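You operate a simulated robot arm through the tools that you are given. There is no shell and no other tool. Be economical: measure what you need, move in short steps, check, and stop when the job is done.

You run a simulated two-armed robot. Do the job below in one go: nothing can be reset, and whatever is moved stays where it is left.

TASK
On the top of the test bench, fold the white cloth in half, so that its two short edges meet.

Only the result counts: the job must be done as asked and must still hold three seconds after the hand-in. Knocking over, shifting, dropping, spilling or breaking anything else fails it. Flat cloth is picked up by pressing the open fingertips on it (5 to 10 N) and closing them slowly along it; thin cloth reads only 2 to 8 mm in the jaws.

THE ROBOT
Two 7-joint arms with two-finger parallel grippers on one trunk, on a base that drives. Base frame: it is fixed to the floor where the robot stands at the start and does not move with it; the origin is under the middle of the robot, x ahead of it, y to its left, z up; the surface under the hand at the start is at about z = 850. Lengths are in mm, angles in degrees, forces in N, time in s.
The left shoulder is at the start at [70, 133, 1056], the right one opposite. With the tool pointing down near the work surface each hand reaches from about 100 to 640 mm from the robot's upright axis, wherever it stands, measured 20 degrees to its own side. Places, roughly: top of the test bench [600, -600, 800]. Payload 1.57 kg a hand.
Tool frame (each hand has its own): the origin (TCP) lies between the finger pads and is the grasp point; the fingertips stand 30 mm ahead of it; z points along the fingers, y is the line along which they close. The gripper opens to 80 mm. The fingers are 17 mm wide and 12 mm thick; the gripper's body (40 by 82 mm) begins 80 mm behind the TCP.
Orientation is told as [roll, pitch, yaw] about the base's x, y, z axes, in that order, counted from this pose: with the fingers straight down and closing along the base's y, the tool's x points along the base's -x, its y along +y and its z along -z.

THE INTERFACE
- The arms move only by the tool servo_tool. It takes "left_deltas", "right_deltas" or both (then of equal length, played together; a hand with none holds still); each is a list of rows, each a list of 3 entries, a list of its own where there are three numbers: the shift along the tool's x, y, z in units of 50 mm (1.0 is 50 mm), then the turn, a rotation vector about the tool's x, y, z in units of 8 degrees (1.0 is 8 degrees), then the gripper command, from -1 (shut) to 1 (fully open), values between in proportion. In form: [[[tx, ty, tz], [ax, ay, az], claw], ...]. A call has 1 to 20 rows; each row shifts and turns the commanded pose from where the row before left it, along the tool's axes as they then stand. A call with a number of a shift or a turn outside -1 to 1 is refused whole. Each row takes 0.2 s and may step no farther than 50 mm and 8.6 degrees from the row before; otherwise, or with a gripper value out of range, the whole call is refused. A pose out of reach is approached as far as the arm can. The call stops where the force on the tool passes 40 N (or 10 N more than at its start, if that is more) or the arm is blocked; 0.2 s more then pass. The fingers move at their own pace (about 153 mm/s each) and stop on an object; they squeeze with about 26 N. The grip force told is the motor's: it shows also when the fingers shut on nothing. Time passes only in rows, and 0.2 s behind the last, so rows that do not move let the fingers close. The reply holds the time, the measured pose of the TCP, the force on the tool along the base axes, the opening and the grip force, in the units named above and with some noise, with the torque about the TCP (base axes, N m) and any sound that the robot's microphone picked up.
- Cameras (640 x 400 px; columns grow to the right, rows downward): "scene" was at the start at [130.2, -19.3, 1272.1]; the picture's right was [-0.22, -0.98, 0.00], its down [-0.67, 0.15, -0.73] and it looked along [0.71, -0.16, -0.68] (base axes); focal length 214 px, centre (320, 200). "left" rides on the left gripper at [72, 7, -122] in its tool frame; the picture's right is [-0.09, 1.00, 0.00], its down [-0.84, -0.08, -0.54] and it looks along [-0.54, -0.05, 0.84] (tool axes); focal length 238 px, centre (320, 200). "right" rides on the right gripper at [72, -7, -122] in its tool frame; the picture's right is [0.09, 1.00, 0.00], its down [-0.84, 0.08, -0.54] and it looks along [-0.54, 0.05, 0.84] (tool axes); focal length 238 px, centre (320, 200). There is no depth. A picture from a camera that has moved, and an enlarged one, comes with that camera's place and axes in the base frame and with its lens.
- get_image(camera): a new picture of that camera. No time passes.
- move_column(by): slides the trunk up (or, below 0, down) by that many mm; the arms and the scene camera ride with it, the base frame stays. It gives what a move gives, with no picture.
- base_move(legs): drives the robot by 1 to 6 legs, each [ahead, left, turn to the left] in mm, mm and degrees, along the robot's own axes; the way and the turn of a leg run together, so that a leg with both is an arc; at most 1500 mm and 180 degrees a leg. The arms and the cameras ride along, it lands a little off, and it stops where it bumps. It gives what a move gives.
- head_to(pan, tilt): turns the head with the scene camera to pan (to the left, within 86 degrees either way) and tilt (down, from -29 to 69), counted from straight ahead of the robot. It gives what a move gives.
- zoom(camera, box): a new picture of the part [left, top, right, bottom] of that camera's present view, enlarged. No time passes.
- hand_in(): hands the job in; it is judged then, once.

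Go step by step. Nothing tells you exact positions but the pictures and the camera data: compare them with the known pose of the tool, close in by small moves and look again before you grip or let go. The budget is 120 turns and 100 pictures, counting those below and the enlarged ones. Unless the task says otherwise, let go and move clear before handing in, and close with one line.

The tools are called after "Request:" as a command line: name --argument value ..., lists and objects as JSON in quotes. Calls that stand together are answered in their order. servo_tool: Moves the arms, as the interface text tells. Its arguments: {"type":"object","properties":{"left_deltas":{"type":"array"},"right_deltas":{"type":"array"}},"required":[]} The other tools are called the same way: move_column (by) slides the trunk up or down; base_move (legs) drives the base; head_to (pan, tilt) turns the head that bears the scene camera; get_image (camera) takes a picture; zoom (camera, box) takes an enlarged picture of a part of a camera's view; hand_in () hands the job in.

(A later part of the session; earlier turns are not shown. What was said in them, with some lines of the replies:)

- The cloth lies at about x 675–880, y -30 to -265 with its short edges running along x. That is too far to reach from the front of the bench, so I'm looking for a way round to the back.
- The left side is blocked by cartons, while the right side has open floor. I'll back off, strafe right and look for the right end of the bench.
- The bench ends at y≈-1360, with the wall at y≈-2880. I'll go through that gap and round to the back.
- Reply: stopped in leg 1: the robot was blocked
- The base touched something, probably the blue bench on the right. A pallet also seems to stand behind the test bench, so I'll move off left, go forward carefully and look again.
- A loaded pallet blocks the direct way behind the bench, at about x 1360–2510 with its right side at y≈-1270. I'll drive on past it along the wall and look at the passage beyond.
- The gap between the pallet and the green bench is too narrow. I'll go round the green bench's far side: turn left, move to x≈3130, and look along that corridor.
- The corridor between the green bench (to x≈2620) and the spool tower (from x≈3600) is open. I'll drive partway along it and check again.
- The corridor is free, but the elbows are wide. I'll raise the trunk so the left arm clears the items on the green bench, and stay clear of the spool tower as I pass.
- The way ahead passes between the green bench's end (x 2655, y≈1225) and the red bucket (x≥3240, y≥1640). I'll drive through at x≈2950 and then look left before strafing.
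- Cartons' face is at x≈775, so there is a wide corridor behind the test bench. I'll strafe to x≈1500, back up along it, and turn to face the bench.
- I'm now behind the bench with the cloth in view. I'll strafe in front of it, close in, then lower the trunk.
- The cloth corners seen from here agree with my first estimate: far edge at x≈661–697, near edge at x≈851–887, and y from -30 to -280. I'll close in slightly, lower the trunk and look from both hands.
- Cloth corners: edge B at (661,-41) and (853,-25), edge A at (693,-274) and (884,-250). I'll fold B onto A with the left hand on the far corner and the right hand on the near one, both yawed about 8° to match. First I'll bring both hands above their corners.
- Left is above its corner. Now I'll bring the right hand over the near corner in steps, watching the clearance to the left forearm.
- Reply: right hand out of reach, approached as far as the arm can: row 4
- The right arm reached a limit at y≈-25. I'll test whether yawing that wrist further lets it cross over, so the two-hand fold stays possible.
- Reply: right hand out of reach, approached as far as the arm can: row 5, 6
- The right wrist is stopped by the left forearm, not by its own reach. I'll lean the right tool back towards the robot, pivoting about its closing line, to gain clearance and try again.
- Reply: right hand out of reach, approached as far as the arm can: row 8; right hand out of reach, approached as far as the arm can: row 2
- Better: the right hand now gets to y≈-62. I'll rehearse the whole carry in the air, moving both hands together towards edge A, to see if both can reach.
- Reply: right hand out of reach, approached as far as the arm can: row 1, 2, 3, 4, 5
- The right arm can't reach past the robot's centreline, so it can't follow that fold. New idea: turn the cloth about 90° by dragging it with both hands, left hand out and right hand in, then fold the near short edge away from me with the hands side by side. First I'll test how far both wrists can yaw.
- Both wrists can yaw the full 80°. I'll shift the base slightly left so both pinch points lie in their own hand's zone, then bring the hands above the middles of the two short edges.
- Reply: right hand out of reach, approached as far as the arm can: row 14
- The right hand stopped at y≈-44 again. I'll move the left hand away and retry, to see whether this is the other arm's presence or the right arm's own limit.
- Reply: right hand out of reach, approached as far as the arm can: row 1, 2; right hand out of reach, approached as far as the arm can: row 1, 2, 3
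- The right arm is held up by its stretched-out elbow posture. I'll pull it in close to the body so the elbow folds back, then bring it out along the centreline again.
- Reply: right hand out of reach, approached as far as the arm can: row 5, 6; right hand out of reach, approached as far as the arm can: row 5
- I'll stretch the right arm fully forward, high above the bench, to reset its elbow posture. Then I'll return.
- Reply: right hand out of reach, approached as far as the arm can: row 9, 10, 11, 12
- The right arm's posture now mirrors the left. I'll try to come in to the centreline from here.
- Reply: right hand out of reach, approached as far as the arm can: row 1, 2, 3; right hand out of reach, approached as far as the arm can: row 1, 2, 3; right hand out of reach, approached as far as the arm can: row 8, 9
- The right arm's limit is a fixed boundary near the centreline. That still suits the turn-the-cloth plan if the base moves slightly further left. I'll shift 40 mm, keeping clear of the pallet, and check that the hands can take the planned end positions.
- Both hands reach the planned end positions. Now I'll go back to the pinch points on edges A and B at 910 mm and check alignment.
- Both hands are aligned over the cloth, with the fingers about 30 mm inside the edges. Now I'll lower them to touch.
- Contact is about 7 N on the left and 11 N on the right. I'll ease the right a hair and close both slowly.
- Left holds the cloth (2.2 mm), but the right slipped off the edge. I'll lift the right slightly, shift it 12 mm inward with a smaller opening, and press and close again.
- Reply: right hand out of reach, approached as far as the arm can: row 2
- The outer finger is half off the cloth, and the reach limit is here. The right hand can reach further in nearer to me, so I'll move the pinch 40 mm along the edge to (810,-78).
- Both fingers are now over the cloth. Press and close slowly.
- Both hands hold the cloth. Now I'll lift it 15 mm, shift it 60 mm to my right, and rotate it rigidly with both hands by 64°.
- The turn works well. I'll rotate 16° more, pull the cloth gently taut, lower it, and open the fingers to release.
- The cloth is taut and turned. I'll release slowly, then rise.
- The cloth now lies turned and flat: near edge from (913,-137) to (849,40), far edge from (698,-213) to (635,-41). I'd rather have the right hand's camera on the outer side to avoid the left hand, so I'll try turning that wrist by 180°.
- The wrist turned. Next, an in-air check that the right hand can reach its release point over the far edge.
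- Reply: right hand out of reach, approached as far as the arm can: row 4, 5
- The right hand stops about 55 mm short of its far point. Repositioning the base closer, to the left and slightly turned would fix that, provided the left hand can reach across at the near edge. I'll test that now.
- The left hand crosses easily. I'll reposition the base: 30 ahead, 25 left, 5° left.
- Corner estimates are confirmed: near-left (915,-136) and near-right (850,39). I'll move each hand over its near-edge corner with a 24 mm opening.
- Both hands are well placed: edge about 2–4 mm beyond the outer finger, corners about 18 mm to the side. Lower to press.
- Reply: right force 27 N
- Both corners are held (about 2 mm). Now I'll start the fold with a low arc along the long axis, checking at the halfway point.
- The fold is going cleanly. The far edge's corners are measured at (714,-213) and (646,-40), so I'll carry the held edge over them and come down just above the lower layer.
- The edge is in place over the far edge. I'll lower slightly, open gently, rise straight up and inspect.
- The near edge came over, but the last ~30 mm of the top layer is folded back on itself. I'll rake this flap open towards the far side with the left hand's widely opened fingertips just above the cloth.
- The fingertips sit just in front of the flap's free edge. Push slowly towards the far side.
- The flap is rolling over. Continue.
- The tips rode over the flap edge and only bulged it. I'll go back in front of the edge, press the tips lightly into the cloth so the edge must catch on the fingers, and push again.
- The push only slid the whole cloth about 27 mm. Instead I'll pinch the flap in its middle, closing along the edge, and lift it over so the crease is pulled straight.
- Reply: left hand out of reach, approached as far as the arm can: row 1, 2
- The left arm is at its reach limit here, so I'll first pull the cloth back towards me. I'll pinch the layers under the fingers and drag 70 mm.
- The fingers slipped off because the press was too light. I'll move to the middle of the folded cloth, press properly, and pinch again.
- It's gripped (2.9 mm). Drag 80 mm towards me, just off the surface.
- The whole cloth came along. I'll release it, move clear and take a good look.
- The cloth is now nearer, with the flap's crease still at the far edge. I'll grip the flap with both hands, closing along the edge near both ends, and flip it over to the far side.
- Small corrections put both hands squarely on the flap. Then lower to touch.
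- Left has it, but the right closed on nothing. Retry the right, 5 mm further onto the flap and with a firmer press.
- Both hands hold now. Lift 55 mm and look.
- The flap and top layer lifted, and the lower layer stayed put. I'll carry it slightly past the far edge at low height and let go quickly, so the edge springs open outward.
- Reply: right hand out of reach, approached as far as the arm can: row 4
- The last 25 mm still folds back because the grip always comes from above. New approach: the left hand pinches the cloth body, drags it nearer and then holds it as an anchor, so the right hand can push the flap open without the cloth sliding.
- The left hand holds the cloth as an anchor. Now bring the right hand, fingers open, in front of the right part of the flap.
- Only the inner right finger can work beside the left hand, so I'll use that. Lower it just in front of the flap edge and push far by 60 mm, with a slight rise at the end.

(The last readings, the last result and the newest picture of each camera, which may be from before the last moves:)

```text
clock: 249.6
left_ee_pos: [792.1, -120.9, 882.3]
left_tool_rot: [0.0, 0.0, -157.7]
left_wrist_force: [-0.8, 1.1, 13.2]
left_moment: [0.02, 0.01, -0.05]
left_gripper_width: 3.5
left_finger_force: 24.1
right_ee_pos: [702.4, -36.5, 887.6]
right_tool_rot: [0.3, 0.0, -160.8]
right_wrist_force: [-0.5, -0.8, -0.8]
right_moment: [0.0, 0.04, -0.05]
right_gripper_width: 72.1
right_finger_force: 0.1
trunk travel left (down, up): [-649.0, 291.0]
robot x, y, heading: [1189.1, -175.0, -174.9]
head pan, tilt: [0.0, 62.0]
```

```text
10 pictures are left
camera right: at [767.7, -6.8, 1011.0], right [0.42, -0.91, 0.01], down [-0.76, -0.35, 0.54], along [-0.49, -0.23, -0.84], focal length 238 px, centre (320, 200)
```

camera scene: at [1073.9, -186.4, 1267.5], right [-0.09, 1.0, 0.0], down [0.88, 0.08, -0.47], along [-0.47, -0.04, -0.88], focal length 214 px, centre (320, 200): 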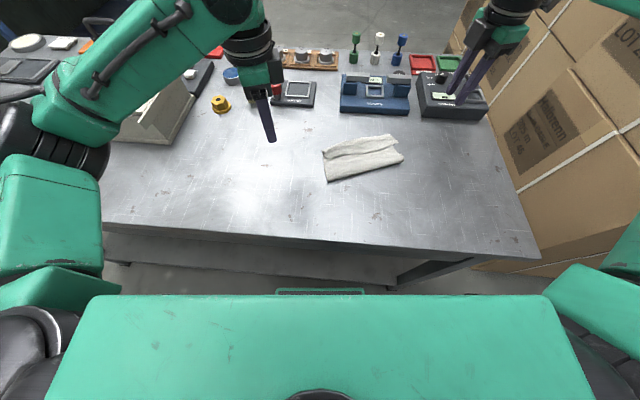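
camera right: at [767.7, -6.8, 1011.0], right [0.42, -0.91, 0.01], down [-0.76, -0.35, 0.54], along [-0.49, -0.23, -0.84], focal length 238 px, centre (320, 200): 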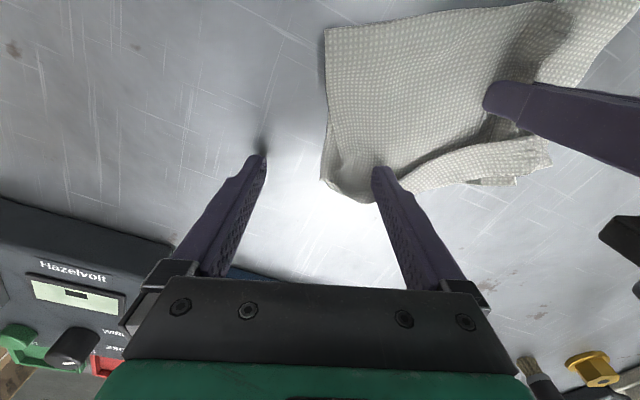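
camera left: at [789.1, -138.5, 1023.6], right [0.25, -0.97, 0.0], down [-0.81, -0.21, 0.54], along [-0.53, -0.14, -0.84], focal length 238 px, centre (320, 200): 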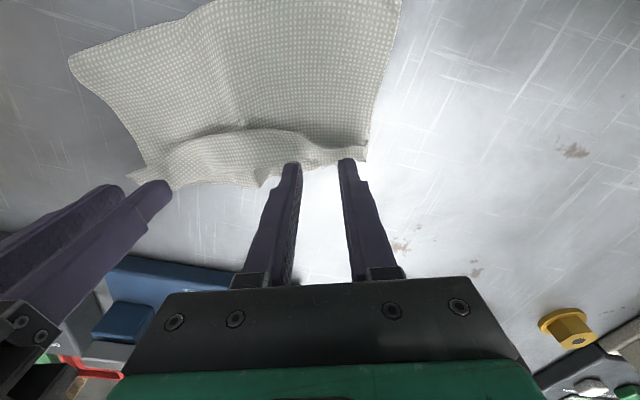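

The right part of the flap has flipped over. Now swap roles: the right hand presses the cloth down as anchor and the left releases to flip the left part.

Request:
servo_tool --right_deltas '[[[0, 0, -0.8], [0, 0, 0], 0.8], [[0.2, -0.5, 0], [0, 0, 0], -1], [[0.6, 0, 0], [0, 0, 0], -1], [[0, 0, 0], [0, 0, 0], -1], [[0, 0, 0.7], [0, 0, 0], -1], [[0, 0, 0.14], [0, 0, 0], -1], [[0, 0, 0], [0, 0, 0], -1]]'

Request:
servo_tool --left_deltas '[[[0, 0, 0], [0, 0, 0], -0.8], [[0, 0, 0], [0, 0, 0], -0.5], [[0, 0, 0], [0, 0, 0], -0.2], [[0, 0, 0], [0, 0, 0], 0.1], [[0, 0, -0.5], [0, 0, 0], 0.1], [[0, 0.5, -0.7], [0, 0, -0.3], 0.1], [[0, 0, 0], [0, 0, 0], 0.1]]'

Request:
get_image --camera "left"

```text
clock: 251.2
left_ee_pos: [801.6, -111.1, 881.4]
left_tool_rot: [0.0, -0.1, -160.1]
left_wrist_force: [1.7, 0.3, 9.8]
left_moment: [0.03, -0.08, 0.01]
left_gripper_width: 3.7
left_finger_force: 24.1
right_ee_pos: [731.7, -3.5, 886.0]
right_tool_rot: [0.1, -0.2, -160.0]
right_wrist_force: [0.7, 0.2, 0.6]
right_moment: [-0.04, 0.02, 0.04]
right_gripper_width: 0.0
right_finger_force: 21.5
trunk travel left (down, up): [-649.0, 291.0]
robot x, y, heading: [1194.4, -175.8, -174.9]
head pan, tilt: [0.0, 62.0]
```

```text
clock: 252.8
left_ee_pos: [809.3, -134.1, 940.8]
left_tool_rot: [0.1, 0.1, -157.8]
left_wrist_force: [0.6, 0.1, -0.8]
left_moment: [-0.01, 0.0, 0.0]
left_gripper_width: 43.9
left_finger_force: 0.1
right_ee_pos: [730.8, -3.1, 885.9]
right_tool_rot: [0.2, -0.1, -160.0]
right_wrist_force: [0.5, -0.4, -0.2]
right_moment: [-0.03, -0.03, -0.02]
right_gripper_width: 0.2
right_finger_force: 20.9
trunk travel left (down, up): [-649.0, 291.0]
robot x, y, heading: [1186.8, -175.7, -174.8]
head pan, tilt: [0.0, 62.0]
```

```text
9 pictures are left
camera left: at [877.6, -112.5, 1063.8], right [0.29, -0.96, 0.0], down [-0.8, -0.24, 0.54], along [-0.52, -0.16, -0.84], focal length 238 px, centre (320, 200)
```

left: 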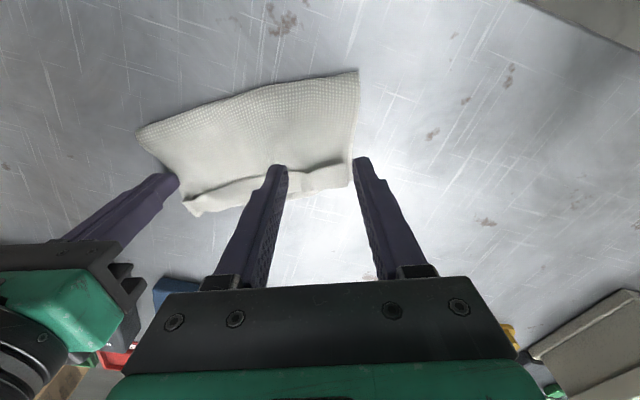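

The left part of the flap is still folded back. I'll set the right hand firmly on the cloth as anchor, place the left fingers in front of the remaining flap edge, and push.

Request:
servo_tool --right_deltas '[[[0, 0, -0.5], [0, 0, 0], -1], [[0.22, 0.5, 0], [0, 0, 0], -1], [[0, 0, 0.5], [0, 0, 0], -1], [[0, 0, 0.06], [0, 0, 0], -1], [[0, 0, 0.03], [0, 0, 0], -1], [[0, 0, 0], [0, 0, 0], -1]]' --left_deltas '[[[-0.23, -0.58, 0], [0, 0, 0], 0.5], [[0, 0, 0.5], [0, 0, 0], 0.5], [[0, 0, 0.4], [0, 0, 0], 0.5], [[0, 0, 0.2], [0, 0, 0], 0.5], [[0, 0, 0.05], [0, 0, 0], 0.5], [[0, 0, 0], [0, 0, 0], 0.5]]'

```text
clock: 254.2
left_ee_pos: [787.7, -113.1, 885.3]
left_tool_rot: [-0.1, -0.2, -157.6]
left_wrist_force: [-0.3, -0.2, 0.4]
left_moment: [-0.05, -0.01, -0.02]
left_gripper_width: 59.9
left_finger_force: 0.0
right_ee_pos: [749.9, -23.7, 882.9]
right_tool_rot: [0.2, 0.0, -160.1]
right_wrist_force: [-0.1, 0.7, 7.1]
right_moment: [0.09, 0.05, -0.01]
right_gripper_width: 0.0
right_finger_force: 21.2
trunk travel left (down, up): [-649.0, 291.0]
robot x, y, heading: [1188.8, -177.2, -174.9]
head pan, tilt: [0.0, 62.0]
```

Request:
servo_tool --left_deltas '[[[0, 0, 0.04], [0, 0, 0], 0.5], [[-0.12, 0, 0], [0, 0, 0], 0.5], [[-0.12, 0, 0], [0, 0, 0], 0.5], [[-0.12, 0, 0], [0, 0, 0], 0.5], [[-0.12, 0, 0], [0, 0, 0], 0.5], [[-0.12, 0, 0], [0, 0, 0], 0.5], [[-0.12, 0, -0.02], [0, 0, 0], 0.5], [[-0.12, 0, -0.04], [0, 0, 0], 0.5], [[-0.12, 0, -0.04], [0, 0, 0], 0.5], [[-0.12, 0, 0], [0, 0, 0], 0.5], [[-0.12, 0, 0], [0, 0, 0], 0.5], [[0, 0, 0], [0, 0, 0], 0.5]]'

Request:
get_image --camera "left"

```text
clock: 256.8
left_ee_pos: [733.2, -135.4, 887.7]
left_tool_rot: [0.0, -0.1, -157.7]
left_wrist_force: [-0.1, -0.1, -0.8]
left_moment: [0.01, -0.02, 0.0]
left_gripper_width: 59.8
left_finger_force: 0.1
right_ee_pos: [747.9, -23.7, 882.6]
right_tool_rot: [0.0, -0.1, -159.9]
right_wrist_force: [0.0, -0.5, 4.7]
right_moment: [0.03, 0.0, -0.02]
right_gripper_width: 0.1
right_finger_force: 21.7
trunk travel left (down, up): [-649.0, 291.0]
robot x, y, heading: [1189.5, -177.0, -175.0]
head pan, tilt: [0.0, 62.0]
```

```text
8 pictures are left
camera left: at [802.3, -113.8, 1010.4], right [0.29, -0.96, 0.0], down [-0.8, -0.25, 0.54], along [-0.52, -0.16, -0.84], focal length 238 px, centre (320, 200)
```

left: 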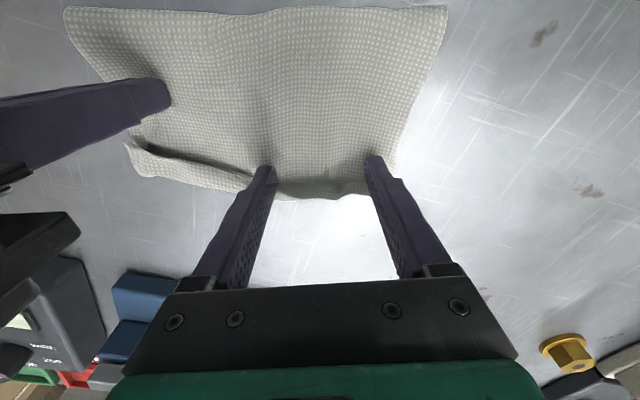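

The left part is flipped open too; only the right strip remains. The left hand now presses its edge as anchor while the right pushes the remaining strip over.

Request:
servo_tool --left_deltas '[[[0, 0, 0.06], [0, 0, 0], 0.5], [[0, 0, 0.04], [0, 0, 0], 0.5], [[0, 0, 0.02], [0, 0, 0], 0.5], [[0, 0, 0], [0, 0, 0], 0.5]]'

Request:
servo_tool --right_deltas '[[[0, 0, -0.04], [0, 0, 0], -1], [[-0.13, 0, 0], [0, 0, 0], -1], [[-0.13, 0, 0], [0, 0, 0], -1], [[-0.13, 0, 0], [0, 0, 0], -1], [[-0.13, 0, 0], [0, 0, 0], -1], [[-0.13, 0, 0], [0, 0, 0], -1], [[-0.13, 0, 0], [0, 0, 0], -1], [[-0.13, 0, -0.02], [0, 0, 0], -1], [[-0.13, 0, -0.04], [0, 0, 0], -1], [[-0.13, 0, -0.04], [0, 0, 0], -1], [[-0.13, 0, 0], [0, 0, 0], -1], [[-0.1, 0, 0], [0, 0, 0], -1], [[0, 0, 0], [0, 0, 0], -1]]'

Request:
get_image --camera "left"

```text
clock: 257.8
left_ee_pos: [732.9, -134.9, 881.9]
left_tool_rot: [-0.1, -0.2, -157.7]
left_wrist_force: [-0.3, -0.5, 10.3]
left_moment: [-0.29, -0.01, -0.04]
left_gripper_width: 60.3
left_finger_force: 0.3
right_ee_pos: [748.5, -23.1, 881.7]
right_tool_rot: [0.1, -0.1, -159.9]
right_wrist_force: [0.5, -0.2, 2.3]
right_moment: [0.01, 0.01, 0.0]
right_gripper_width: 0.0
right_finger_force: 20.8
trunk travel left (down, up): [-649.0, 291.0]
robot x, y, heading: [1190.9, -173.5, -175.1]
head pan, tilt: [0.0, 62.0]
```

```text
clock: 260.6
left_ee_pos: [730.3, -143.4, 882.2]
left_tool_rot: [-0.1, 0.0, -156.4]
left_wrist_force: [-0.8, 0.8, 18.7]
left_moment: [-0.46, -0.11, -0.03]
left_gripper_width: 60.1
left_finger_force: 0.3
right_ee_pos: [685.1, -44.0, 890.7]
right_tool_rot: [0.3, -0.1, -160.7]
right_wrist_force: [0.1, -0.6, -0.4]
right_moment: [0.0, 0.03, 0.02]
right_gripper_width: 0.0
right_finger_force: 21.3
trunk travel left (down, up): [-649.0, 291.0]
robot x, y, heading: [1185.8, -173.7, -175.1]
head pan, tilt: [0.0, 62.0]
```

```text
7 pictures are left
camera left: at [797.7, -120.0, 1005.1], right [0.31, -0.95, 0.0], down [-0.8, -0.26, 0.54], along [-0.52, -0.17, -0.84], focal length 238 px, centre (320, 200)
```

left: 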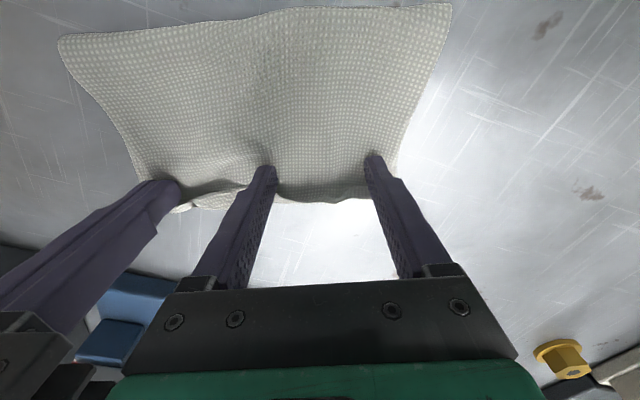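

Nearly all of the flap is open. Nudge the right a little further, press it flat, then lift both hands away and look.

Request:
servo_tool --right_deltas '[[[-0.12, 0, 0], [0, 0, 0], -1], [[-0.12, 0, 0], [0, 0, 0], -1], [[0, 0, 0.12], [0, 0, 0], -1], [[0, 0, 0.04], [0, 0, 0], -1], [[0, 0, 0], [0, 0, 0], -1], [[0, 0, -0.5], [0, 0, 0], -1], [[0, -0.3, -0.8], [0, 0, 0], -1], [[0, -0.9, 0], [0, 0, 0], -1], [[0, -0.9, 0], [0, 0, 0], -1], [[0, 0, 0], [0, 0, 0], -1]]'

Request:
servo_tool --left_deltas '[[[0, 0, -0.1], [0, 0, 0], 0.5], [[0, 0, -0.5], [0, 0, 0], 0.5], [[0, 0, -0.8], [0, 0, 0], 0.5], [[0, 0.9, 0], [0, 0, 0], 0.5], [[0, 0.9, 0], [0, 0, 0], 0.5], [[0, 0.9, 0], [0, 0, 0], -1], [[0, 0, 0], [0, 0, 0], -1]]'

Request:
zoom --camera "scene" --box '[270, 115, 430, 215]'

```text
clock: 261.6
left_ee_pos: [728.5, -142.8, 881.2]
left_tool_rot: [0.1, -0.2, -156.4]
left_wrist_force: [3.6, -0.1, 20.1]
left_moment: [-0.26, -0.16, 0.03]
left_gripper_width: 60.1
left_finger_force: 0.0
right_ee_pos: [671.2, -48.8, 888.9]
right_tool_rot: [0.5, -1.0, -161.0]
right_wrist_force: [0.3, 0.2, 0.4]
right_moment: [0.02, 0.01, 0.02]
right_gripper_width: 0.0
right_finger_force: 21.5
trunk travel left (down, up): [-649.0, 291.0]
robot x, y, heading: [1187.9, -176.9, -175.0]
head pan, tilt: [0.0, 62.0]
stopped in row 4 (left hand): the force on the tool passed its limit at 41 N (the readings are from after the stop); the commanded pose is now the measured one
```

```text
clock: 263.1
left_ee_pos: [781.1, -265.7, 950.7]
left_tool_rot: [0.4, 0.1, -156.4]
left_wrist_force: [-0.1, -0.1, -0.4]
left_moment: [-0.02, -0.02, -0.02]
left_gripper_width: 0.1
left_finger_force: 21.3
right_ee_pos: [668.7, -48.4, 887.1]
right_tool_rot: [0.4, -0.7, -160.8]
right_wrist_force: [-0.3, -0.5, 0.2]
right_moment: [-0.02, -0.03, 0.02]
right_gripper_width: 0.0
right_finger_force: 21.7
trunk travel left (down, up): [-649.0, 291.0]
robot x, y, heading: [1190.9, -173.2, -175.0]
head pan, tilt: [0.0, 62.0]
```

```text
4.00 times, centred on (350, 165) of scene
camera zoom: at [1073.6, -185.9, 1267.5], right [-0.09, 1.0, 0.0], down [0.88, 0.08, -0.47], along [-0.47, -0.04, -0.88], focal length 858 px, centre (200, 340)
```

zoom: 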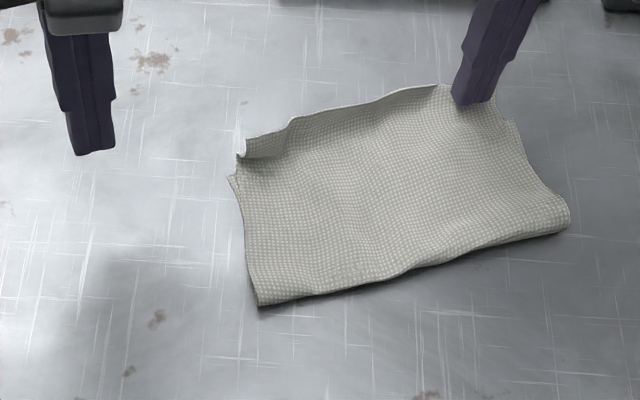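

The flap is fully open now. I'll move the right hand clear and check how far the top edge overshoots the lower one.

Request:
servo_tool --right_deltas '[[[0, 0, -0.5], [0, 0, 0], -1], [[0.2, -0.3, -0.8], [0, 0, 0], -1], [[0.2, -0.9, 0], [0, 0, 0], -1], [[0.2, -0.9, 0], [0, 0, 0], -1], [[0, -0.9, 0], [0, 0, 0], -1], [[0, 0, 0], [0, 0, 0], -1]]'

Request:
zoom --camera "scene" --box '[302, 125, 430, 205]'

```text
clock: 264.6
left_ee_pos: [781.2, -267.8, 950.2]
left_tool_rot: [0.2, 0.1, -156.4]
left_wrist_force: [-0.7, -0.4, 0.1]
left_moment: [-0.01, 0.02, 0.01]
left_gripper_width: 0.0
left_finger_force: 21.0
right_ee_pos: [649.1, 104.0, 950.4]
right_tool_rot: [0.5, -0.9, -160.8]
right_wrist_force: [0.3, -0.2, -0.1]
right_moment: [0.01, 0.02, 0.03]
right_gripper_width: 0.2
right_finger_force: 21.2
trunk travel left (down, up): [-649.0, 291.0]
robot x, y, heading: [1189.8, -175.6, -175.3]
head pan, tilt: [0.0, 62.0]
```

```text
5.00 times, centred on (366, 165) of scene
camera zoom: at [1074.3, -187.3, 1267.6], right [-0.09, 1.0, 0.0], down [0.88, 0.08, -0.47], along [-0.47, -0.04, -0.88], focal length 1072 px, centre (90, 375)
```

zoom: 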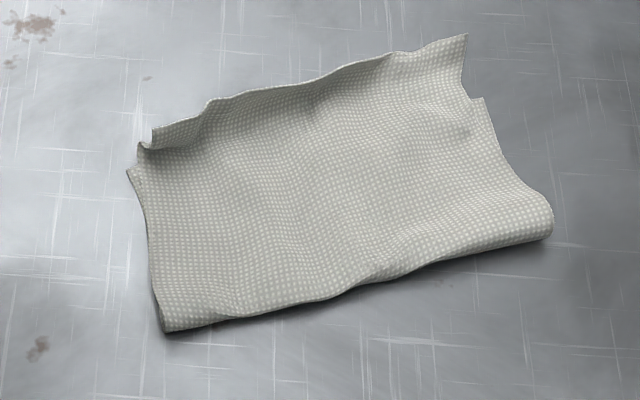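

The fold is open, but the top edge overshoots the lower one by about 40 mm at the right corner and 13 mm at the left. Where it overhangs it lies alone on the bench, so I'll pinch the right overhang and slide it back.

Request:
servo_tool --right_deltas '[[[-0.2, 0.73, 0], [0, 0, 0], -0.4], [[-0.2, 0.73, 0], [0, 0, 0], -0.4], [[-0.2, 0.73, 0], [0, 0, 0], -0.4], [[-0.2, 0.73, 0], [0, 0, 0], -0.4], [[0, 0, 0.7], [0, 0, 0], -0.4], [[0, 0, 0.5], [0, 0, 0], -0.4], [[0, 0, 0.1], [0, 0, 0], -0.4], [[0, 0, 0.06], [0, 0, 0], -0.4], [[0, 0, 0], [0, 0, 0], -0.4]]'

Request:
get_image --camera "right"

```text
clock: 266.6
left_ee_pos: [781.2, -267.9, 949.8]
left_tool_rot: [0.2, 0.0, -156.4]
left_wrist_force: [-0.2, 0.0, -0.5]
left_moment: [0.0, 0.04, 0.01]
left_gripper_width: 0.0
left_finger_force: 21.3
right_ee_pos: [658.2, -48.8, 883.5]
right_tool_rot: [0.5, -0.8, -160.7]
right_wrist_force: [-0.4, 0.1, -0.5]
right_moment: [-0.01, -0.02, -0.01]
right_gripper_width: 24.1
right_finger_force: 0.0
trunk travel left (down, up): [-649.0, 291.0]
robot x, y, heading: [1188.9, -175.8, -175.0]
head pan, tilt: [0.0, 62.0]
```

```text
4 pictures are left
camera right: at [725.3, -18.3, 1005.3], right [0.41, -0.91, 0.01], down [-0.76, -0.34, 0.55], along [-0.5, -0.24, -0.83], focal length 238 px, centre (320, 200)
```

right: 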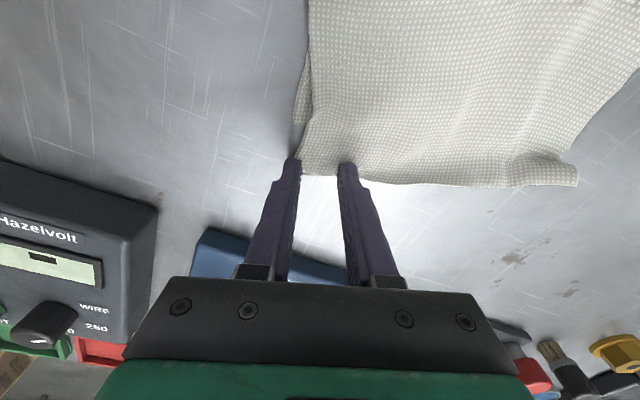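

Request:
servo_tool --right_deltas '[[[0, 0, -0.2], [0, 0, 0], -0.4], [[0.18, 0.2, 0], [0, 0, 0], -0.4], [[0, 0, 0.2], [0, 0, 0], -0.4], [[0, 0, 0.03], [0, 0, 0], -0.4], [[0, 0, 0.02], [0, 0, 0], -0.4], [[0, 0, 0], [0, 0, 0], -0.4]]'

```text
clock: 267.9
left_ee_pos: [780.4, -268.1, 950.1]
left_tool_rot: [0.2, 0.1, -156.5]
left_wrist_force: [0.5, -0.5, 0.7]
left_moment: [0.01, -0.02, 0.0]
left_gripper_width: 0.1
left_finger_force: 20.9
right_ee_pos: [668.7, -55.4, 881.7]
right_tool_rot: [0.6, -1.0, -160.8]
right_wrist_force: [-1.5, 0.7, 6.3]
right_moment: [0.15, 0.02, 0.04]
right_gripper_width: 24.2
right_finger_force: 0.7
trunk travel left (down, up): [-649.0, 291.0]
robot x, y, heading: [1186.8, -175.7, -175.1]
head pan, tilt: [0.0, 62.0]
```

Request:
servo_tool --right_deltas '[[[0, 0, 0], [0, 0, 0], -0.45], [[0, 0, 0], [0, 0, 0], -0.5], [[0, 0, 0], [0, 0, 0], -0.55], [[0, 0, 0], [0, 0, 0], -0.6], [[0, 0, 0], [0, 0, 0], -0.65], [[0, 0, 0], [0, 0, 0], -0.7], [[0, 0, 0], [0, 0, 0], -0.75], [[0, 0, 0], [0, 0, 0], -0.8], [[0, 0, 0], [0, 0, 0], -0.85], [[0, 0, 0], [0, 0, 0], -0.9], [[0, 0, 0], [0, 0, 0], -1], [[0, 0, 0], [0, 0, 0], -1]]'

```text
clock: 270.6
left_ee_pos: [781.5, -267.6, 950.9]
left_tool_rot: [0.2, 0.0, -156.4]
left_wrist_force: [0.0, 0.1, -0.1]
left_moment: [0.0, 0.01, 0.01]
left_gripper_width: 0.1
left_finger_force: 21.5
right_ee_pos: [670.0, -55.8, 882.6]
right_tool_rot: [0.5, -0.8, -160.8]
right_wrist_force: [-0.6, 0.8, 9.4]
right_moment: [0.09, 0.02, 0.03]
right_gripper_width: 2.2
right_finger_force: 24.1
trunk travel left (down, up): [-649.0, 291.0]
robot x, y, heading: [1186.2, -177.1, -174.9]
head pan, tilt: [0.0, 62.0]
```

Gripped a single layer. Lift 8 mm, bring it 32 mm back to the lower corner, lower, and release.

Request:
servo_tool --right_deltas '[[[0, 0, -0.16], [0, 0, 0], -1], [[0.12, -0.01, -0.04], [0, 0, 0], -1], [[0.13, -0.02, 0], [0, 0, 0], -1], [[0.13, -0.02, 0], [0, 0, 0], -1], [[0.13, -0.02, 0], [0, 0, 0], -1], [[0.14, -0.01, 0], [0, 0, 0], -1], [[0, 0, 0.1], [0, 0, 0], -1], [[0, 0, 0.07], [0, 0, 0], -1], [[0, 0, 0], [0, 0, 0], -1]]'

Request:
zoom --camera "scene" --box '[302, 125, 430, 205]'

```text
clock: 272.6
left_ee_pos: [781.0, -267.1, 949.6]
left_tool_rot: [0.1, 0.2, -156.4]
left_wrist_force: [0.4, 0.1, 0.7]
left_moment: [-0.04, 0.02, 0.0]
left_gripper_width: 0.0
left_finger_force: 20.7
right_ee_pos: [698.7, -40.2, 882.6]
right_tool_rot: [0.6, -0.8, -160.9]
right_wrist_force: [-0.5, 0.2, 2.2]
right_moment: [-0.02, 0.02, -0.02]
right_gripper_width: 1.9
right_finger_force: 23.6
trunk travel left (down, up): [-649.0, 291.0]
robot x, y, heading: [1190.2, -176.6, -175.0]
head pan, tilt: [0.0, 62.0]
```

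```text
5.00 times, centred on (366, 165) of scene
camera zoom: at [1074.4, -186.8, 1267.6], right [-0.09, 1.0, 0.0], down [0.88, 0.08, -0.47], along [-0.47, -0.04, -0.88], focal length 1072 px, centre (90, 375)
```

zoom: 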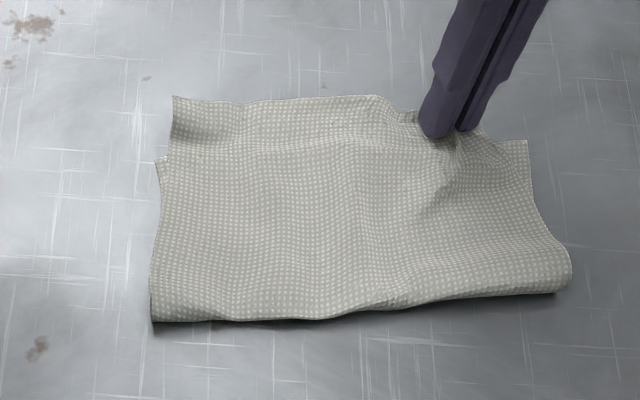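

The right corner is about flush, but the cloth pivoted and the left top corner now overshoots by about 39 mm. With the right hand holding as anchor, I'll do the same with the left hand on its overhang.

Request:
servo_tool --left_deltas '[[[0, 0, 0], [0, 0, 0.9], -0.4], [[0, 0, 0], [0, 0, 0.9], -0.4], [[-0.38, -0.85, 0], [0, 0, 0], -0.4], [[-0.38, -0.85, 0], [0, 0, 0], -0.4], [[-0.38, -0.85, 0], [0, 0, 0], -0.4], [[0, 0, 0.7], [0, 0, 0], -0.4], [[0, 0, 0.5], [0, 0, 0], -0.4], [[0, 0, 0.12], [0, 0, 0], -0.4], [[0, 0, 0], [0, 0, 0], -0.4]]'

Request:
get_image --camera "left"

```text
clock: 274.6
left_ee_pos: [704.1, -150.7, 882.3]
left_tool_rot: [0.2, 0.1, -170.8]
left_wrist_force: [0.8, 0.2, 0.4]
left_moment: [-0.02, 0.0, 0.02]
left_gripper_width: 24.0
left_finger_force: 0.0
right_ee_pos: [699.0, -41.9, 882.8]
right_tool_rot: [0.5, -0.8, -160.9]
right_wrist_force: [-0.7, -0.7, 2.0]
right_moment: [-0.01, -0.02, 0.01]
right_gripper_width: 2.2
right_finger_force: 24.2
trunk travel left (down, up): [-649.0, 291.0]
robot x, y, heading: [1188.1, -174.9, -175.1]
head pan, tilt: [0.0, 62.0]
```

```text
2 pictures are left
camera left: at [777.1, -144.7, 1006.2], right [0.07, -1.0, 0.0], down [-0.84, -0.06, 0.54], along [-0.54, -0.04, -0.84], focal length 238 px, centre (320, 200)
```

left: 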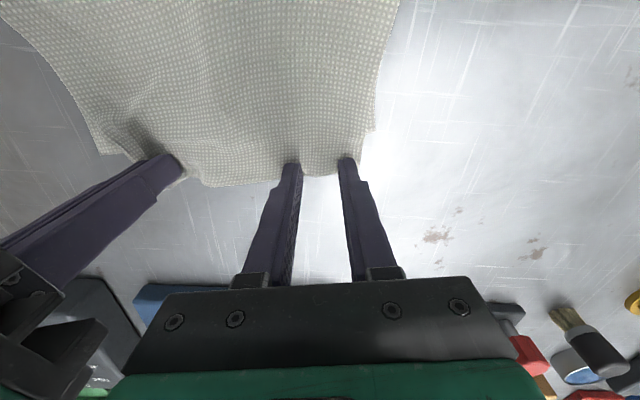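

Request:
servo_tool --left_deltas '[[[0, 0, -0.2], [0, 0, 0], -0.4], [[0.18, -0.04, 0], [0, 0, 0], -0.4], [[0, 0, 0.2], [0, 0, 0], -0.4], [[0, 0, 0.03], [0, 0, 0], -0.4], [[0, 0, 0], [0, 0, 0], -0.4]]'

```text
clock: 275.8
left_ee_pos: [713.2, -147.5, 883.8]
left_tool_rot: [-0.2, 0.0, -170.7]
left_wrist_force: [1.3, 0.3, 0.2]
left_moment: [-0.03, 0.0, -0.02]
left_gripper_width: 24.0
left_finger_force: 0.1
right_ee_pos: [701.6, -38.9, 882.0]
right_tool_rot: [0.4, -0.6, -161.1]
right_wrist_force: [0.5, -2.2, 10.7]
right_moment: [-0.1, -0.07, -0.03]
right_gripper_width: 2.0
right_finger_force: 23.8
trunk travel left (down, up): [-649.0, 291.0]
robot x, y, heading: [1190.5, -170.7, -174.9]
head pan, tilt: [0.0, 62.0]
```

Request:
servo_tool --left_deltas '[[[0, 0, 0.04], [0, 0, 0], -0.4], [[0, 0, 0.02], [0, 0, 0], -0.4], [[0, 0, 0], [0, 0, 0], -0.4]]'

```text
clock: 276.6
left_ee_pos: [712.3, -148.3, 882.4]
left_tool_rot: [-0.1, -0.1, -170.7]
left_wrist_force: [-2.3, -2.0, 14.9]
left_moment: [0.11, 0.0, 0.0]
left_gripper_width: 23.7
left_finger_force: 0.0
right_ee_pos: [701.5, -37.2, 881.9]
right_tool_rot: [0.4, -0.7, -161.1]
right_wrist_force: [-0.2, -0.6, 3.6]
right_moment: [-0.04, -0.01, -0.01]
right_gripper_width: 2.3
right_finger_force: 23.9
trunk travel left (down, up): [-649.0, 291.0]
robot x, y, heading: [1185.1, -179.9, -174.8]
head pan, tilt: [0.0, 62.0]
```

Request:
servo_tool --left_deltas '[[[0, 0, -0.01], [0, 0, 0], -0.4], [[0, 0, 0], [0, 0, 0], -0.5], [[0, 0, 0], [0, 0, 0], -0.55], [[0, 0, 0], [0, 0, 0], -0.6], [[0, 0, 0], [0, 0, 0], -0.65], [[0, 0, 0], [0, 0, 0], -0.7], [[0, 0, 0], [0, 0, 0], -0.75], [[0, 0, 0], [0, 0, 0], -0.8], [[0, 0, 0], [0, 0, 0], -0.85], [[0, 0, 0], [0, 0, 0], -0.9], [[0, 0, 0], [0, 0, 0], -1], [[0, 0, 0], [0, 0, 0], -1]]'

```text
clock: 279.1
left_ee_pos: [715.3, -147.0, 880.8]
left_tool_rot: [-0.1, 0.0, -170.5]
left_wrist_force: [-0.2, 6.3, 20.6]
left_moment: [0.35, -0.08, -0.03]
left_gripper_width: 1.9
left_finger_force: 23.6
right_ee_pos: [702.6, -40.2, 882.6]
right_tool_rot: [0.4, -0.8, -160.9]
right_wrist_force: [1.1, -3.3, 0.2]
right_moment: [-0.12, -0.02, -0.03]
right_gripper_width: 2.0
right_finger_force: 23.8
trunk travel left (down, up): [-649.0, 291.0]
robot x, y, heading: [1187.2, -176.4, -174.8]
head pan, tilt: [0.0, 62.0]
```

Both hands now hold a single top layer. To avoid dragging the lower layer, I'll lift the top edge well up, move it back over the lower edge, and lay it straight down.

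Request:
servo_tool --left_deltas '[[[0, 0, -0.3], [0, 0, 0], -1], [[0, 0, -0.3], [0, 0, 0], -1], [[0.1, 0, -0.3], [0, 0, 0], -1], [[0.2, 0, -0.1], [0, 0, 0], -1], [[0.2, 0, 0], [0, 0, 0], -1], [[0.16, 0, 0.1], [0, 0, 0], -1], [[0.04, 0, 0.3], [0, 0, 0], -1], [[0, 0, 0.3], [0, 0, 0], -1], [[0, 0, 0.25], [0, 0, 0], -1], [[0, 0, 0.03], [0, 0, 0], -1], [[0, 0, 0], [0, 0, 0], -1]]' --right_deltas '[[[0, 0, -0.3], [0, 0, 0], -1], [[0, 0, -0.3], [0, 0, 0], -1], [[0.1, 0.02, -0.3], [0, 0, 0], -1], [[0.16, 0.03, -0.1], [0, 0, 0], -1], [[0.16, 0.03, 0], [0, 0, 0], -1], [[0.12, 0.02, 0.1], [0, 0, 0], -1], [[0.04, 0, 0.3], [0, 0, 0], -1], [[0, 0, 0.3], [0, 0, 0], -1], [[0, 0, 0.25], [0, 0, 0], -1], [[0, 0, 0.04], [0, 0, 0], -1], [[0, 0, 0], [0, 0, 0], -1]]'

```text
clock: 281.6
left_ee_pos: [749.1, -141.2, 882.5]
left_tool_rot: [0.1, 0.0, -170.8]
left_wrist_force: [-2.2, 0.2, 10.0]
left_moment: [-0.05, 0.03, 0.02]
left_gripper_width: 2.1
left_finger_force: 23.8
right_ee_pos: [730.0, -35.4, 882.7]
right_tool_rot: [0.6, -0.8, -160.7]
right_wrist_force: [-0.7, 0.6, 0.8]
right_moment: [0.02, 0.05, -0.01]
right_gripper_width: 2.2
right_finger_force: 23.7
trunk travel left (down, up): [-649.0, 291.0]
robot x, y, heading: [1190.6, -177.5, -175.0]
head pan, tilt: [0.0, 62.0]
```

Request:
zoom --camera "scene" --box '[302, 125, 430, 205]'

```text
5.00 times, centred on (366, 165) of scene
camera zoom: at [1075.4, -186.9, 1267.8], right [-0.09, 1.0, 0.0], down [0.88, 0.08, -0.47], along [-0.47, -0.04, -0.88], focal length 1072 px, centre (90, 375)
```

zoom: 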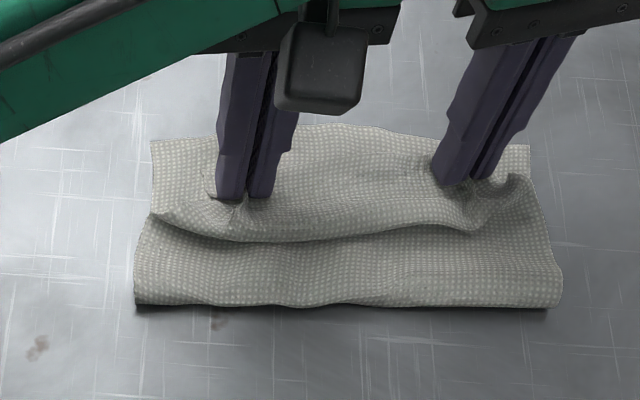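

The lower far edge runs from (718,-188) to (704,1), so the top edge was brought back slightly too far. I'll move the left grip about 19 mm and the right about 9 mm outward so the edges coincide, then set them down.

Request:
servo_tool --left_deltas '[[[0, 0, -0.1], [0, 0, 0], -1], [[-0.13, 0, 0], [0, 0, 0], -1], [[-0.13, 0, 0], [0, 0, 0], -1], [[-0.13, 0, 0], [0, 0, 0], -1], [[0, 0, 0.1], [0, 0, 0], -1], [[0, 0, 0], [0, 0, 0], -1], [[0, 0, 0], [0, 0, 0], -1]]' --right_deltas '[[[0, 0, -0.1], [0, 0, 0], -1], [[-0.06, 0, 0], [0, 0, 0], -1], [[-0.06, 0, 0], [0, 0, 0], -1], [[-0.06, 0, 0], [0, 0, 0], -1], [[0, 0, 0.12], [0, 0, 0], -1], [[0, 0, 0], [0, 0, 0], -1], [[0, 0, 0], [0, 0, 0], -1]]'

```text
clock: 283.1
left_ee_pos: [729.4, -144.1, 881.7]
left_tool_rot: [0.2, -0.1, -170.8]
left_wrist_force: [-2.8, -0.5, 16.3]
left_moment: [-0.08, 0.05, -0.04]
left_gripper_width: 2.3
left_finger_force: 24.0
right_ee_pos: [721.2, -38.3, 882.0]
right_tool_rot: [0.5, -0.8, -160.8]
right_wrist_force: [-0.6, -0.9, 2.2]
right_moment: [0.02, 0.02, 0.01]
right_gripper_width: 1.9
right_finger_force: 23.4
trunk travel left (down, up): [-649.0, 291.0]
robot x, y, heading: [1189.2, -175.4, -174.8]
head pan, tilt: [0.0, 62.0]
```

Edges are set. The left hand stays as a pin. The right releases, then sweeps the slack wave towards the fold with lightly hovering fingertips.

Request:
servo_tool --right_deltas '[[[0, 0, 0.02], [0, 0, 0], -0.9], [[0, 0, 0], [0, 0, 0], -0.7], [[0, 0, 0], [0, 0, 0], -0.4], [[0, 0, 0], [0, 0, 0], -0.1], [[0, 0, -0.3], [0, 0, 0], 0.2], [[0.1, 0, 0], [0, 0, 0], 0.4], [[0, 0, 0.2], [0, 0, 0], 0.4], [[0.12, 0, 0], [0, 0, 0], 0.4], [[0.12, 0, 0], [0, 0, 0], 0.4], [[0.12, 0, 0], [0, 0, 0], 0.4], [[0.12, 0, 0], [0, 0, 0], 0.4], [[0.12, 0, 0], [0, 0, 0], 0.4], [[0.12, 0, 0], [0, 0, 0], 0.4], [[0.12, 0, -0.02], [0, 0, 0], 0.4], [[0.12, 0, -0.02], [0, 0, 0], 0.4], [[0.12, 0, 0], [0, 0, 0], 0.4], [[0.12, 0, 0], [0, 0, 0], 0.4], [[0, 0, 0], [0, 0, 0], 0.4]]'

```text
clock: 286.9
left_ee_pos: [730.2, -143.7, 882.8]
left_tool_rot: [0.1, 0.0, -170.7]
left_wrist_force: [-3.8, 0.1, 26.4]
left_moment: [-0.1, 0.08, -0.03]
left_gripper_width: 2.4
left_finger_force: 23.5
right_ee_pos: [783.5, -17.7, 887.8]
right_tool_rot: [0.6, -0.9, -160.7]
right_wrist_force: [0.5, -0.3, -0.9]
right_moment: [0.0, -0.04, -0.01]
right_gripper_width: 55.9
right_finger_force: 0.1
trunk travel left (down, up): [-649.0, 291.0]
robot x, y, heading: [1188.0, -175.4, -175.1]
head pan, tilt: [0.0, 62.0]
```

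Swap: the right hand pins the right end of the far edges, and the left releases and sweeps its side.

Request:
servo_tool --right_deltas '[[[0, 0, -0.6], [0, 0, 0], -0.5], [[-0.5, 0, 0], [0, 0, 0], -1], [[-0.6, 0, 0], [0, 0, 0], -1], [[0, 0, 0.5], [0, 0, 0], -1], [[0, 0, 0.16], [0, 0, 0], -1], [[0, 0, 0.06], [0, 0, 0], -1], [[0, 0, 0], [0, 0, 0], -1]]'

Request:
servo_tool --left_deltas '[[[0, 0, 0], [0, 0, 0], -0.9], [[0, 0, 0], [0, 0, 0], -0.7], [[0, 0, 0], [0, 0, 0], -0.4], [[0, 0, 0], [0, 0, 0], -0.1], [[0, 0, -0.3], [0, 0, 0], 0.2], [[0.1, 0, 0], [0, 0, 0], 0.4], [[0, 0, 0.2], [0, 0, 0], 0.4], [[0.12, 0, 0], [0, 0, 0], 0.4], [[0.12, 0, 0], [0, 0, 0], 0.4], [[0.12, 0, 0], [0, 0, 0], 0.4], [[0.12, 0, 0], [0, 0, 0], 0.4], [[0.12, 0, 0], [0, 0, 0], 0.4], [[0.12, 0, 0], [0, 0, 0], 0.4], [[0.12, 0, -0.02], [0, 0, 0], 0.4], [[0.12, 0, -0.02], [0, 0, 0], 0.4], [[0.12, 0, 0], [0, 0, 0], 0.4], [[0.12, 0, 0], [0, 0, 0], 0.4], [[0, 0, 0], [0, 0, 0], 0.4]]'

```text
clock: 288.6
left_ee_pos: [730.9, -143.9, 881.4]
left_tool_rot: [0.1, -0.1, -170.8]
left_wrist_force: [2.0, 0.8, 23.1]
left_moment: [-0.1, -0.05, 0.01]
left_gripper_width: 1.9
left_finger_force: 23.5
right_ee_pos: [731.9, -36.2, 882.4]
right_tool_rot: [0.4, -0.9, -160.8]
right_wrist_force: [-0.4, -0.6, -0.2]
right_moment: [0.01, -0.02, -0.03]
right_gripper_width: 0.1
right_finger_force: 20.9
trunk travel left (down, up): [-649.0, 291.0]
robot x, y, heading: [1187.4, -173.4, -175.0]
head pan, tilt: [0.0, 62.0]
```

```text
clock: 292.4
left_ee_pos: [793.9, -134.9, 887.7]
left_tool_rot: [0.2, 0.1, -170.8]
left_wrist_force: [-0.6, 0.4, -0.1]
left_moment: [0.01, 0.0, -0.01]
left_gripper_width: 55.9
left_finger_force: 0.1
right_ee_pos: [730.4, -36.2, 882.4]
right_tool_rot: [0.4, -0.8, -160.8]
right_wrist_force: [-1.7, 0.1, 10.8]
right_moment: [0.07, 0.03, 0.0]
right_gripper_width: 0.2
right_finger_force: 21.3
trunk travel left (down, up): [-649.0, 291.0]
robot x, y, heading: [1188.8, -175.8, -175.1]
head pan, tilt: [0.0, 62.0]
```

Both hands rise straight up and move clear; then my last look.

Request:
servo_tool --left_deltas '[[[0, 0, -0.4], [0, 0, 0], 0.4], [[0, 0, -0.8], [0, 0, 0], 0.4], [[0, 0.9, -0.3], [0, 0, 0], 0], [[0, 0.9, 0], [0, 0, 0], 0], [[0, 0.9, 0], [0, 0, 0], 0], [[0, 0.9, 0], [0, 0, 0], 0]]' --right_deltas '[[[0, 0, -0.4], [0, 0, 0], -1], [[0, 0, -0.8], [0, 0, 0], -1], [[0, -0.9, -0.3], [0, 0, 0], -1], [[0, -0.9, 0], [0, 0, 0], -1], [[0, -0.9, 0], [0, 0, 0], -1], [[0, 0, 0], [0, 0, 0], -1]]'

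Request:
zoom --camera "scene" --box '[302, 125, 430, 205]'

```text
clock: 293.8
left_ee_pos: [822.0, -313.9, 961.9]
left_tool_rot: [0.1, 0.1, -170.8]
left_wrist_force: [0.0, -0.3, 0.7]
left_moment: [0.04, -0.03, 0.01]
left_gripper_width: 40.4
left_finger_force: 0.1
right_ee_pos: [687.3, 91.3, 955.7]
right_tool_rot: [0.3, -0.7, -160.8]
right_wrist_force: [-0.7, -0.3, 0.4]
right_moment: [0.01, 0.0, 0.0]
right_gripper_width: 0.0
right_finger_force: 21.5
trunk travel left (down, up): [-649.0, 291.0]
robot x, y, heading: [1189.7, -173.7, -175.1]
head pan, tilt: [0.0, 62.0]
```

```text
5.00 times, centred on (366, 165) of scene
camera zoom: at [1075.2, -189.4, 1267.6], right [-0.09, 1.0, 0.0], down [0.88, 0.08, -0.47], along [-0.47, -0.04, -0.88], focal length 1072 px, centre (90, 375)
```

zoom: 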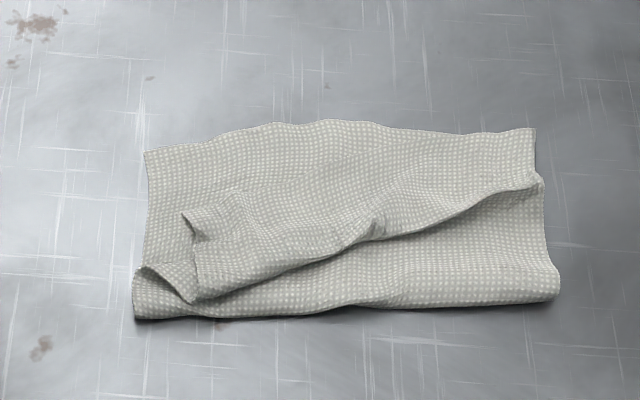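

The left part of the top edge got dragged inward by the sweep; its corner is now near (767,-172) instead of (723,-191). I have no pictures left, but from this one I know where it is. I'll pinch that corner by touch and bring it back over the lower corner.

Request:
servo_tool --left_deltas '[[[0, 0, 0], [0, 0, -1], -0.4], [[0, 0, 0], [0, 0, -1], -0.4], [[0, 0, 0], [0, 0, -0.5], -0.4], [[0.175, -0.875, 0], [0, 0, 0], -0.4], [[0.175, -0.875, 0], [0, 0, 0], -0.4], [[0.175, -0.875, 0], [0, 0, 0], -0.4], [[0.175, -0.875, 0], [0, 0, 0], -0.4], [[0, 0, 0.7], [0, 0, 0], -0.4], [[0, 0, 0.6], [0, 0, 0], -0.4], [[0, 0, 0.14], [0, 0, 0], -0.4], [[0, 0, 0], [0, 0, 0], -0.4]]'

```text
clock: 296.1
left_ee_pos: [766.5, -141.9, 890.8]
left_tool_rot: [0.2, 0.1, -150.7]
left_wrist_force: [0.6, 0.1, -1.2]
left_moment: [-0.02, -0.03, 0.01]
left_gripper_width: 24.0
left_finger_force: 0.1
right_ee_pos: [685.9, 92.9, 954.1]
right_tool_rot: [0.5, -0.8, -160.9]
right_wrist_force: [0.6, -0.2, 1.0]
right_moment: [-0.01, -0.04, -0.01]
right_gripper_width: 0.1
right_finger_force: 21.2
trunk travel left (down, up): [-649.0, 291.0]
robot x, y, heading: [1189.8, -174.2, -175.0]
head pan, tilt: [0.0, 62.0]
```

Request:
servo_tool --left_deltas '[[[0, 0, 0.06], [0, 0, 0], -0.4], [[0, 0, 0.04], [0, 0, 0], -0.4], [[0, 0, 0.04], [0, 0, 0], -0.4], [[0, 0, 0], [0, 0, 0], -0.4]]'

```text
clock: 297.1
left_ee_pos: [767.1, -141.0, 883.9]
left_tool_rot: [0.2, 0.2, -150.8]
left_wrist_force: [0.0, 0.1, 0.5]
left_moment: [0.0, 0.01, -0.02]
left_gripper_width: 24.3
left_finger_force: 0.0
right_ee_pos: [685.7, 92.0, 954.9]
right_tool_rot: [0.6, -0.8, -160.8]
right_wrist_force: [0.9, -0.1, 0.3]
right_moment: [-0.02, 0.0, -0.04]
right_gripper_width: 0.1
right_finger_force: 21.4
trunk travel left (down, up): [-649.0, 291.0]
robot x, y, heading: [1192.5, -173.7, -174.9]
head pan, tilt: [0.0, 62.0]
```

Request:
servo_tool --left_deltas '[[[0, 0, 0.025], [0, 0, 0], -0.4], [[0, 0, 0], [0, 0, 0], -0.4]]'

```text
clock: 297.8
left_ee_pos: [765.7, -141.8, 882.4]
left_tool_rot: [0.1, 0.0, -150.7]
left_wrist_force: [0.2, 0.0, 2.3]
left_moment: [0.02, 0.01, 0.02]
left_gripper_width: 24.2
left_finger_force: 0.1
right_ee_pos: [686.8, 92.3, 955.8]
right_tool_rot: [0.5, -0.8, -160.7]
right_wrist_force: [-0.4, 0.4, 0.1]
right_moment: [0.02, -0.02, -0.02]
right_gripper_width: 0.2
right_finger_force: 21.2
trunk travel left (down, up): [-649.0, 291.0]
robot x, y, heading: [1191.7, -175.6, -175.0]
head pan, tilt: [0.0, 62.0]
```

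Request:
servo_tool --left_deltas '[[[0, 0, 0.008], [0, 0, 0], -0.4], [[0, 0, 0], [0, 0, 0], -0.5], [[0, 0, 0], [0, 0, 0], -0.55], [[0, 0, 0], [0, 0, 0], -0.6], [[0, 0, 0], [0, 0, 0], -0.65], [[0, 0, 0], [0, 0, 0], -0.7], [[0, 0, 0], [0, 0, 0], -0.75], [[0, 0, 0], [0, 0, 0], -0.8], [[0, 0, 0], [0, 0, 0], -0.85], [[0, 0, 0], [0, 0, 0], -0.9], [[0, 0, 0], [0, 0, 0], -1], [[0, 0, 0], [0, 0, 0], -1]]'

```text
clock: 300.4
left_ee_pos: [767.0, -140.9, 883.4]
left_tool_rot: [0.2, 0.0, -150.8]
left_wrist_force: [-0.1, -0.1, 3.5]
left_moment: [-0.02, 0.0, -0.01]
left_gripper_width: 1.9
left_finger_force: 24.3
right_ee_pos: [685.3, 93.1, 955.3]
right_tool_rot: [0.6, -0.7, -160.8]
right_wrist_force: [-0.2, -0.2, 0.2]
right_moment: [0.0, -0.01, -0.01]
right_gripper_width: 0.1
right_finger_force: 21.0
trunk travel left (down, up): [-649.0, 291.0]
robot x, y, heading: [1187.3, -177.0, -174.9]
head pan, tilt: [0.0, 62.0]
```

It's holding a single layer (1.9 mm). Lift it, carry it back to the lower-left corner with a matching turn, and lay it down.

Request:
servo_tool --left_deltas '[[[0, 0, -0.3], [0, 0, 0], -1], [[0, 0, -0.3], [0, 0, 0], -1], [[-0.26, 0.015, 0], [0, 0, 0], -1], [[-0.26, 0.015, 0], [0, 0, 0], -1], [[-0.26, 0.015, 0], [0, 0, 0], -1], [[0, 0, 0], [0, 0, 0.8], -1], [[0, 0, 0], [0, 0, 0.8], -1], [[0, 0, 0], [0, 0, 0.9], -1], [[0, 0, 0.3], [0, 0, 0], -1], [[0, 0, 0.25], [0, 0, 0], -1], [[0, 0, 0.05], [0, 0, 0], -1], [[0, 0, 0], [0, 0, 0], -1]]'

```text
clock: 302.9
left_ee_pos: [734.9, -162.1, 881.8]
left_tool_rot: [0.1, 0.1, -170.8]
left_wrist_force: [-0.1, 1.3, 4.1]
left_moment: [-0.04, 0.07, 0.02]
left_gripper_width: 2.0
left_finger_force: 24.0
right_ee_pos: [685.9, 92.3, 955.9]
right_tool_rot: [0.5, -0.8, -160.9]
right_wrist_force: [0.1, -0.3, 0.1]
right_moment: [0.0, 0.02, 0.01]
right_gripper_width: 0.2
right_finger_force: 21.9
trunk travel left (down, up): [-649.0, 291.0]
robot x, y, heading: [1188.7, -170.9, -175.0]
head pan, tilt: [0.0, 62.0]
```

It's in place. Release gently, rise straight up and move both hands clear.

Request:
servo_tool --left_deltas '[[[0, 0, 0], [0, 0, 0], -0.9], [[0, 0, 0], [0, 0, 0], -0.8], [[0, 0, 0], [0, 0, 0], -0.7], [[0, 0, 0], [0, 0, 0], -0.5], [[0, 0, 0], [0, 0, 0], -0.4], [[0, 0, -0.1], [0, 0, 0], -0.4], [[0, 0, -0.3], [0, 0, 0], -0.4], [[0, 0, -0.8], [0, 0, 0], -0.4], [[0, 0, -0.8], [0, 0, 0], -0.4], [[0, 0.9, 0], [0, 0, 0], -0.4], [[0, 0.9, 0], [0, 0, 0], -0.4], [[0, 0.9, 0], [0, 0, 0], -0.4], [[0, 0, 0], [0, 0, 0], -0.4], [[0, 0, 0], [0, 0, 0], -0.4]]'

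```text
clock: 305.9
left_ee_pos: [754.6, -295.0, 982.7]
left_tool_rot: [0.2, 0.1, -170.7]
left_wrist_force: [-0.1, 0.6, -0.4]
left_moment: [-0.03, -0.01, -0.02]
left_gripper_width: 24.1
left_finger_force: 0.1
right_ee_pos: [685.6, 92.5, 955.1]
right_tool_rot: [0.5, -0.8, -160.8]
right_wrist_force: [0.2, 0.9, 0.5]
right_moment: [-0.01, 0.04, 0.0]
right_gripper_width: 0.2
right_finger_force: 21.1
trunk travel left (down, up): [-649.0, 291.0]
robot x, y, heading: [1189.0, -175.2, -175.2]
head pan, tilt: [0.0, 62.0]
```

The cloth is folded over with its short edges brought together at the far side, and both hands are clear, so I'm handing in.

Request:
hand_in

```text
The job is handed in.
```

I folded the white cloth over on the test bench and handed the job in, but I couldn't check the final alignment. I had no pictures left for the last correction, which moved the top-left corner back over the lower one by touch. The right corner should be about flush. The top layer probably still has a wave of slack, because the fold line sits closer to the edges than a true half fold.
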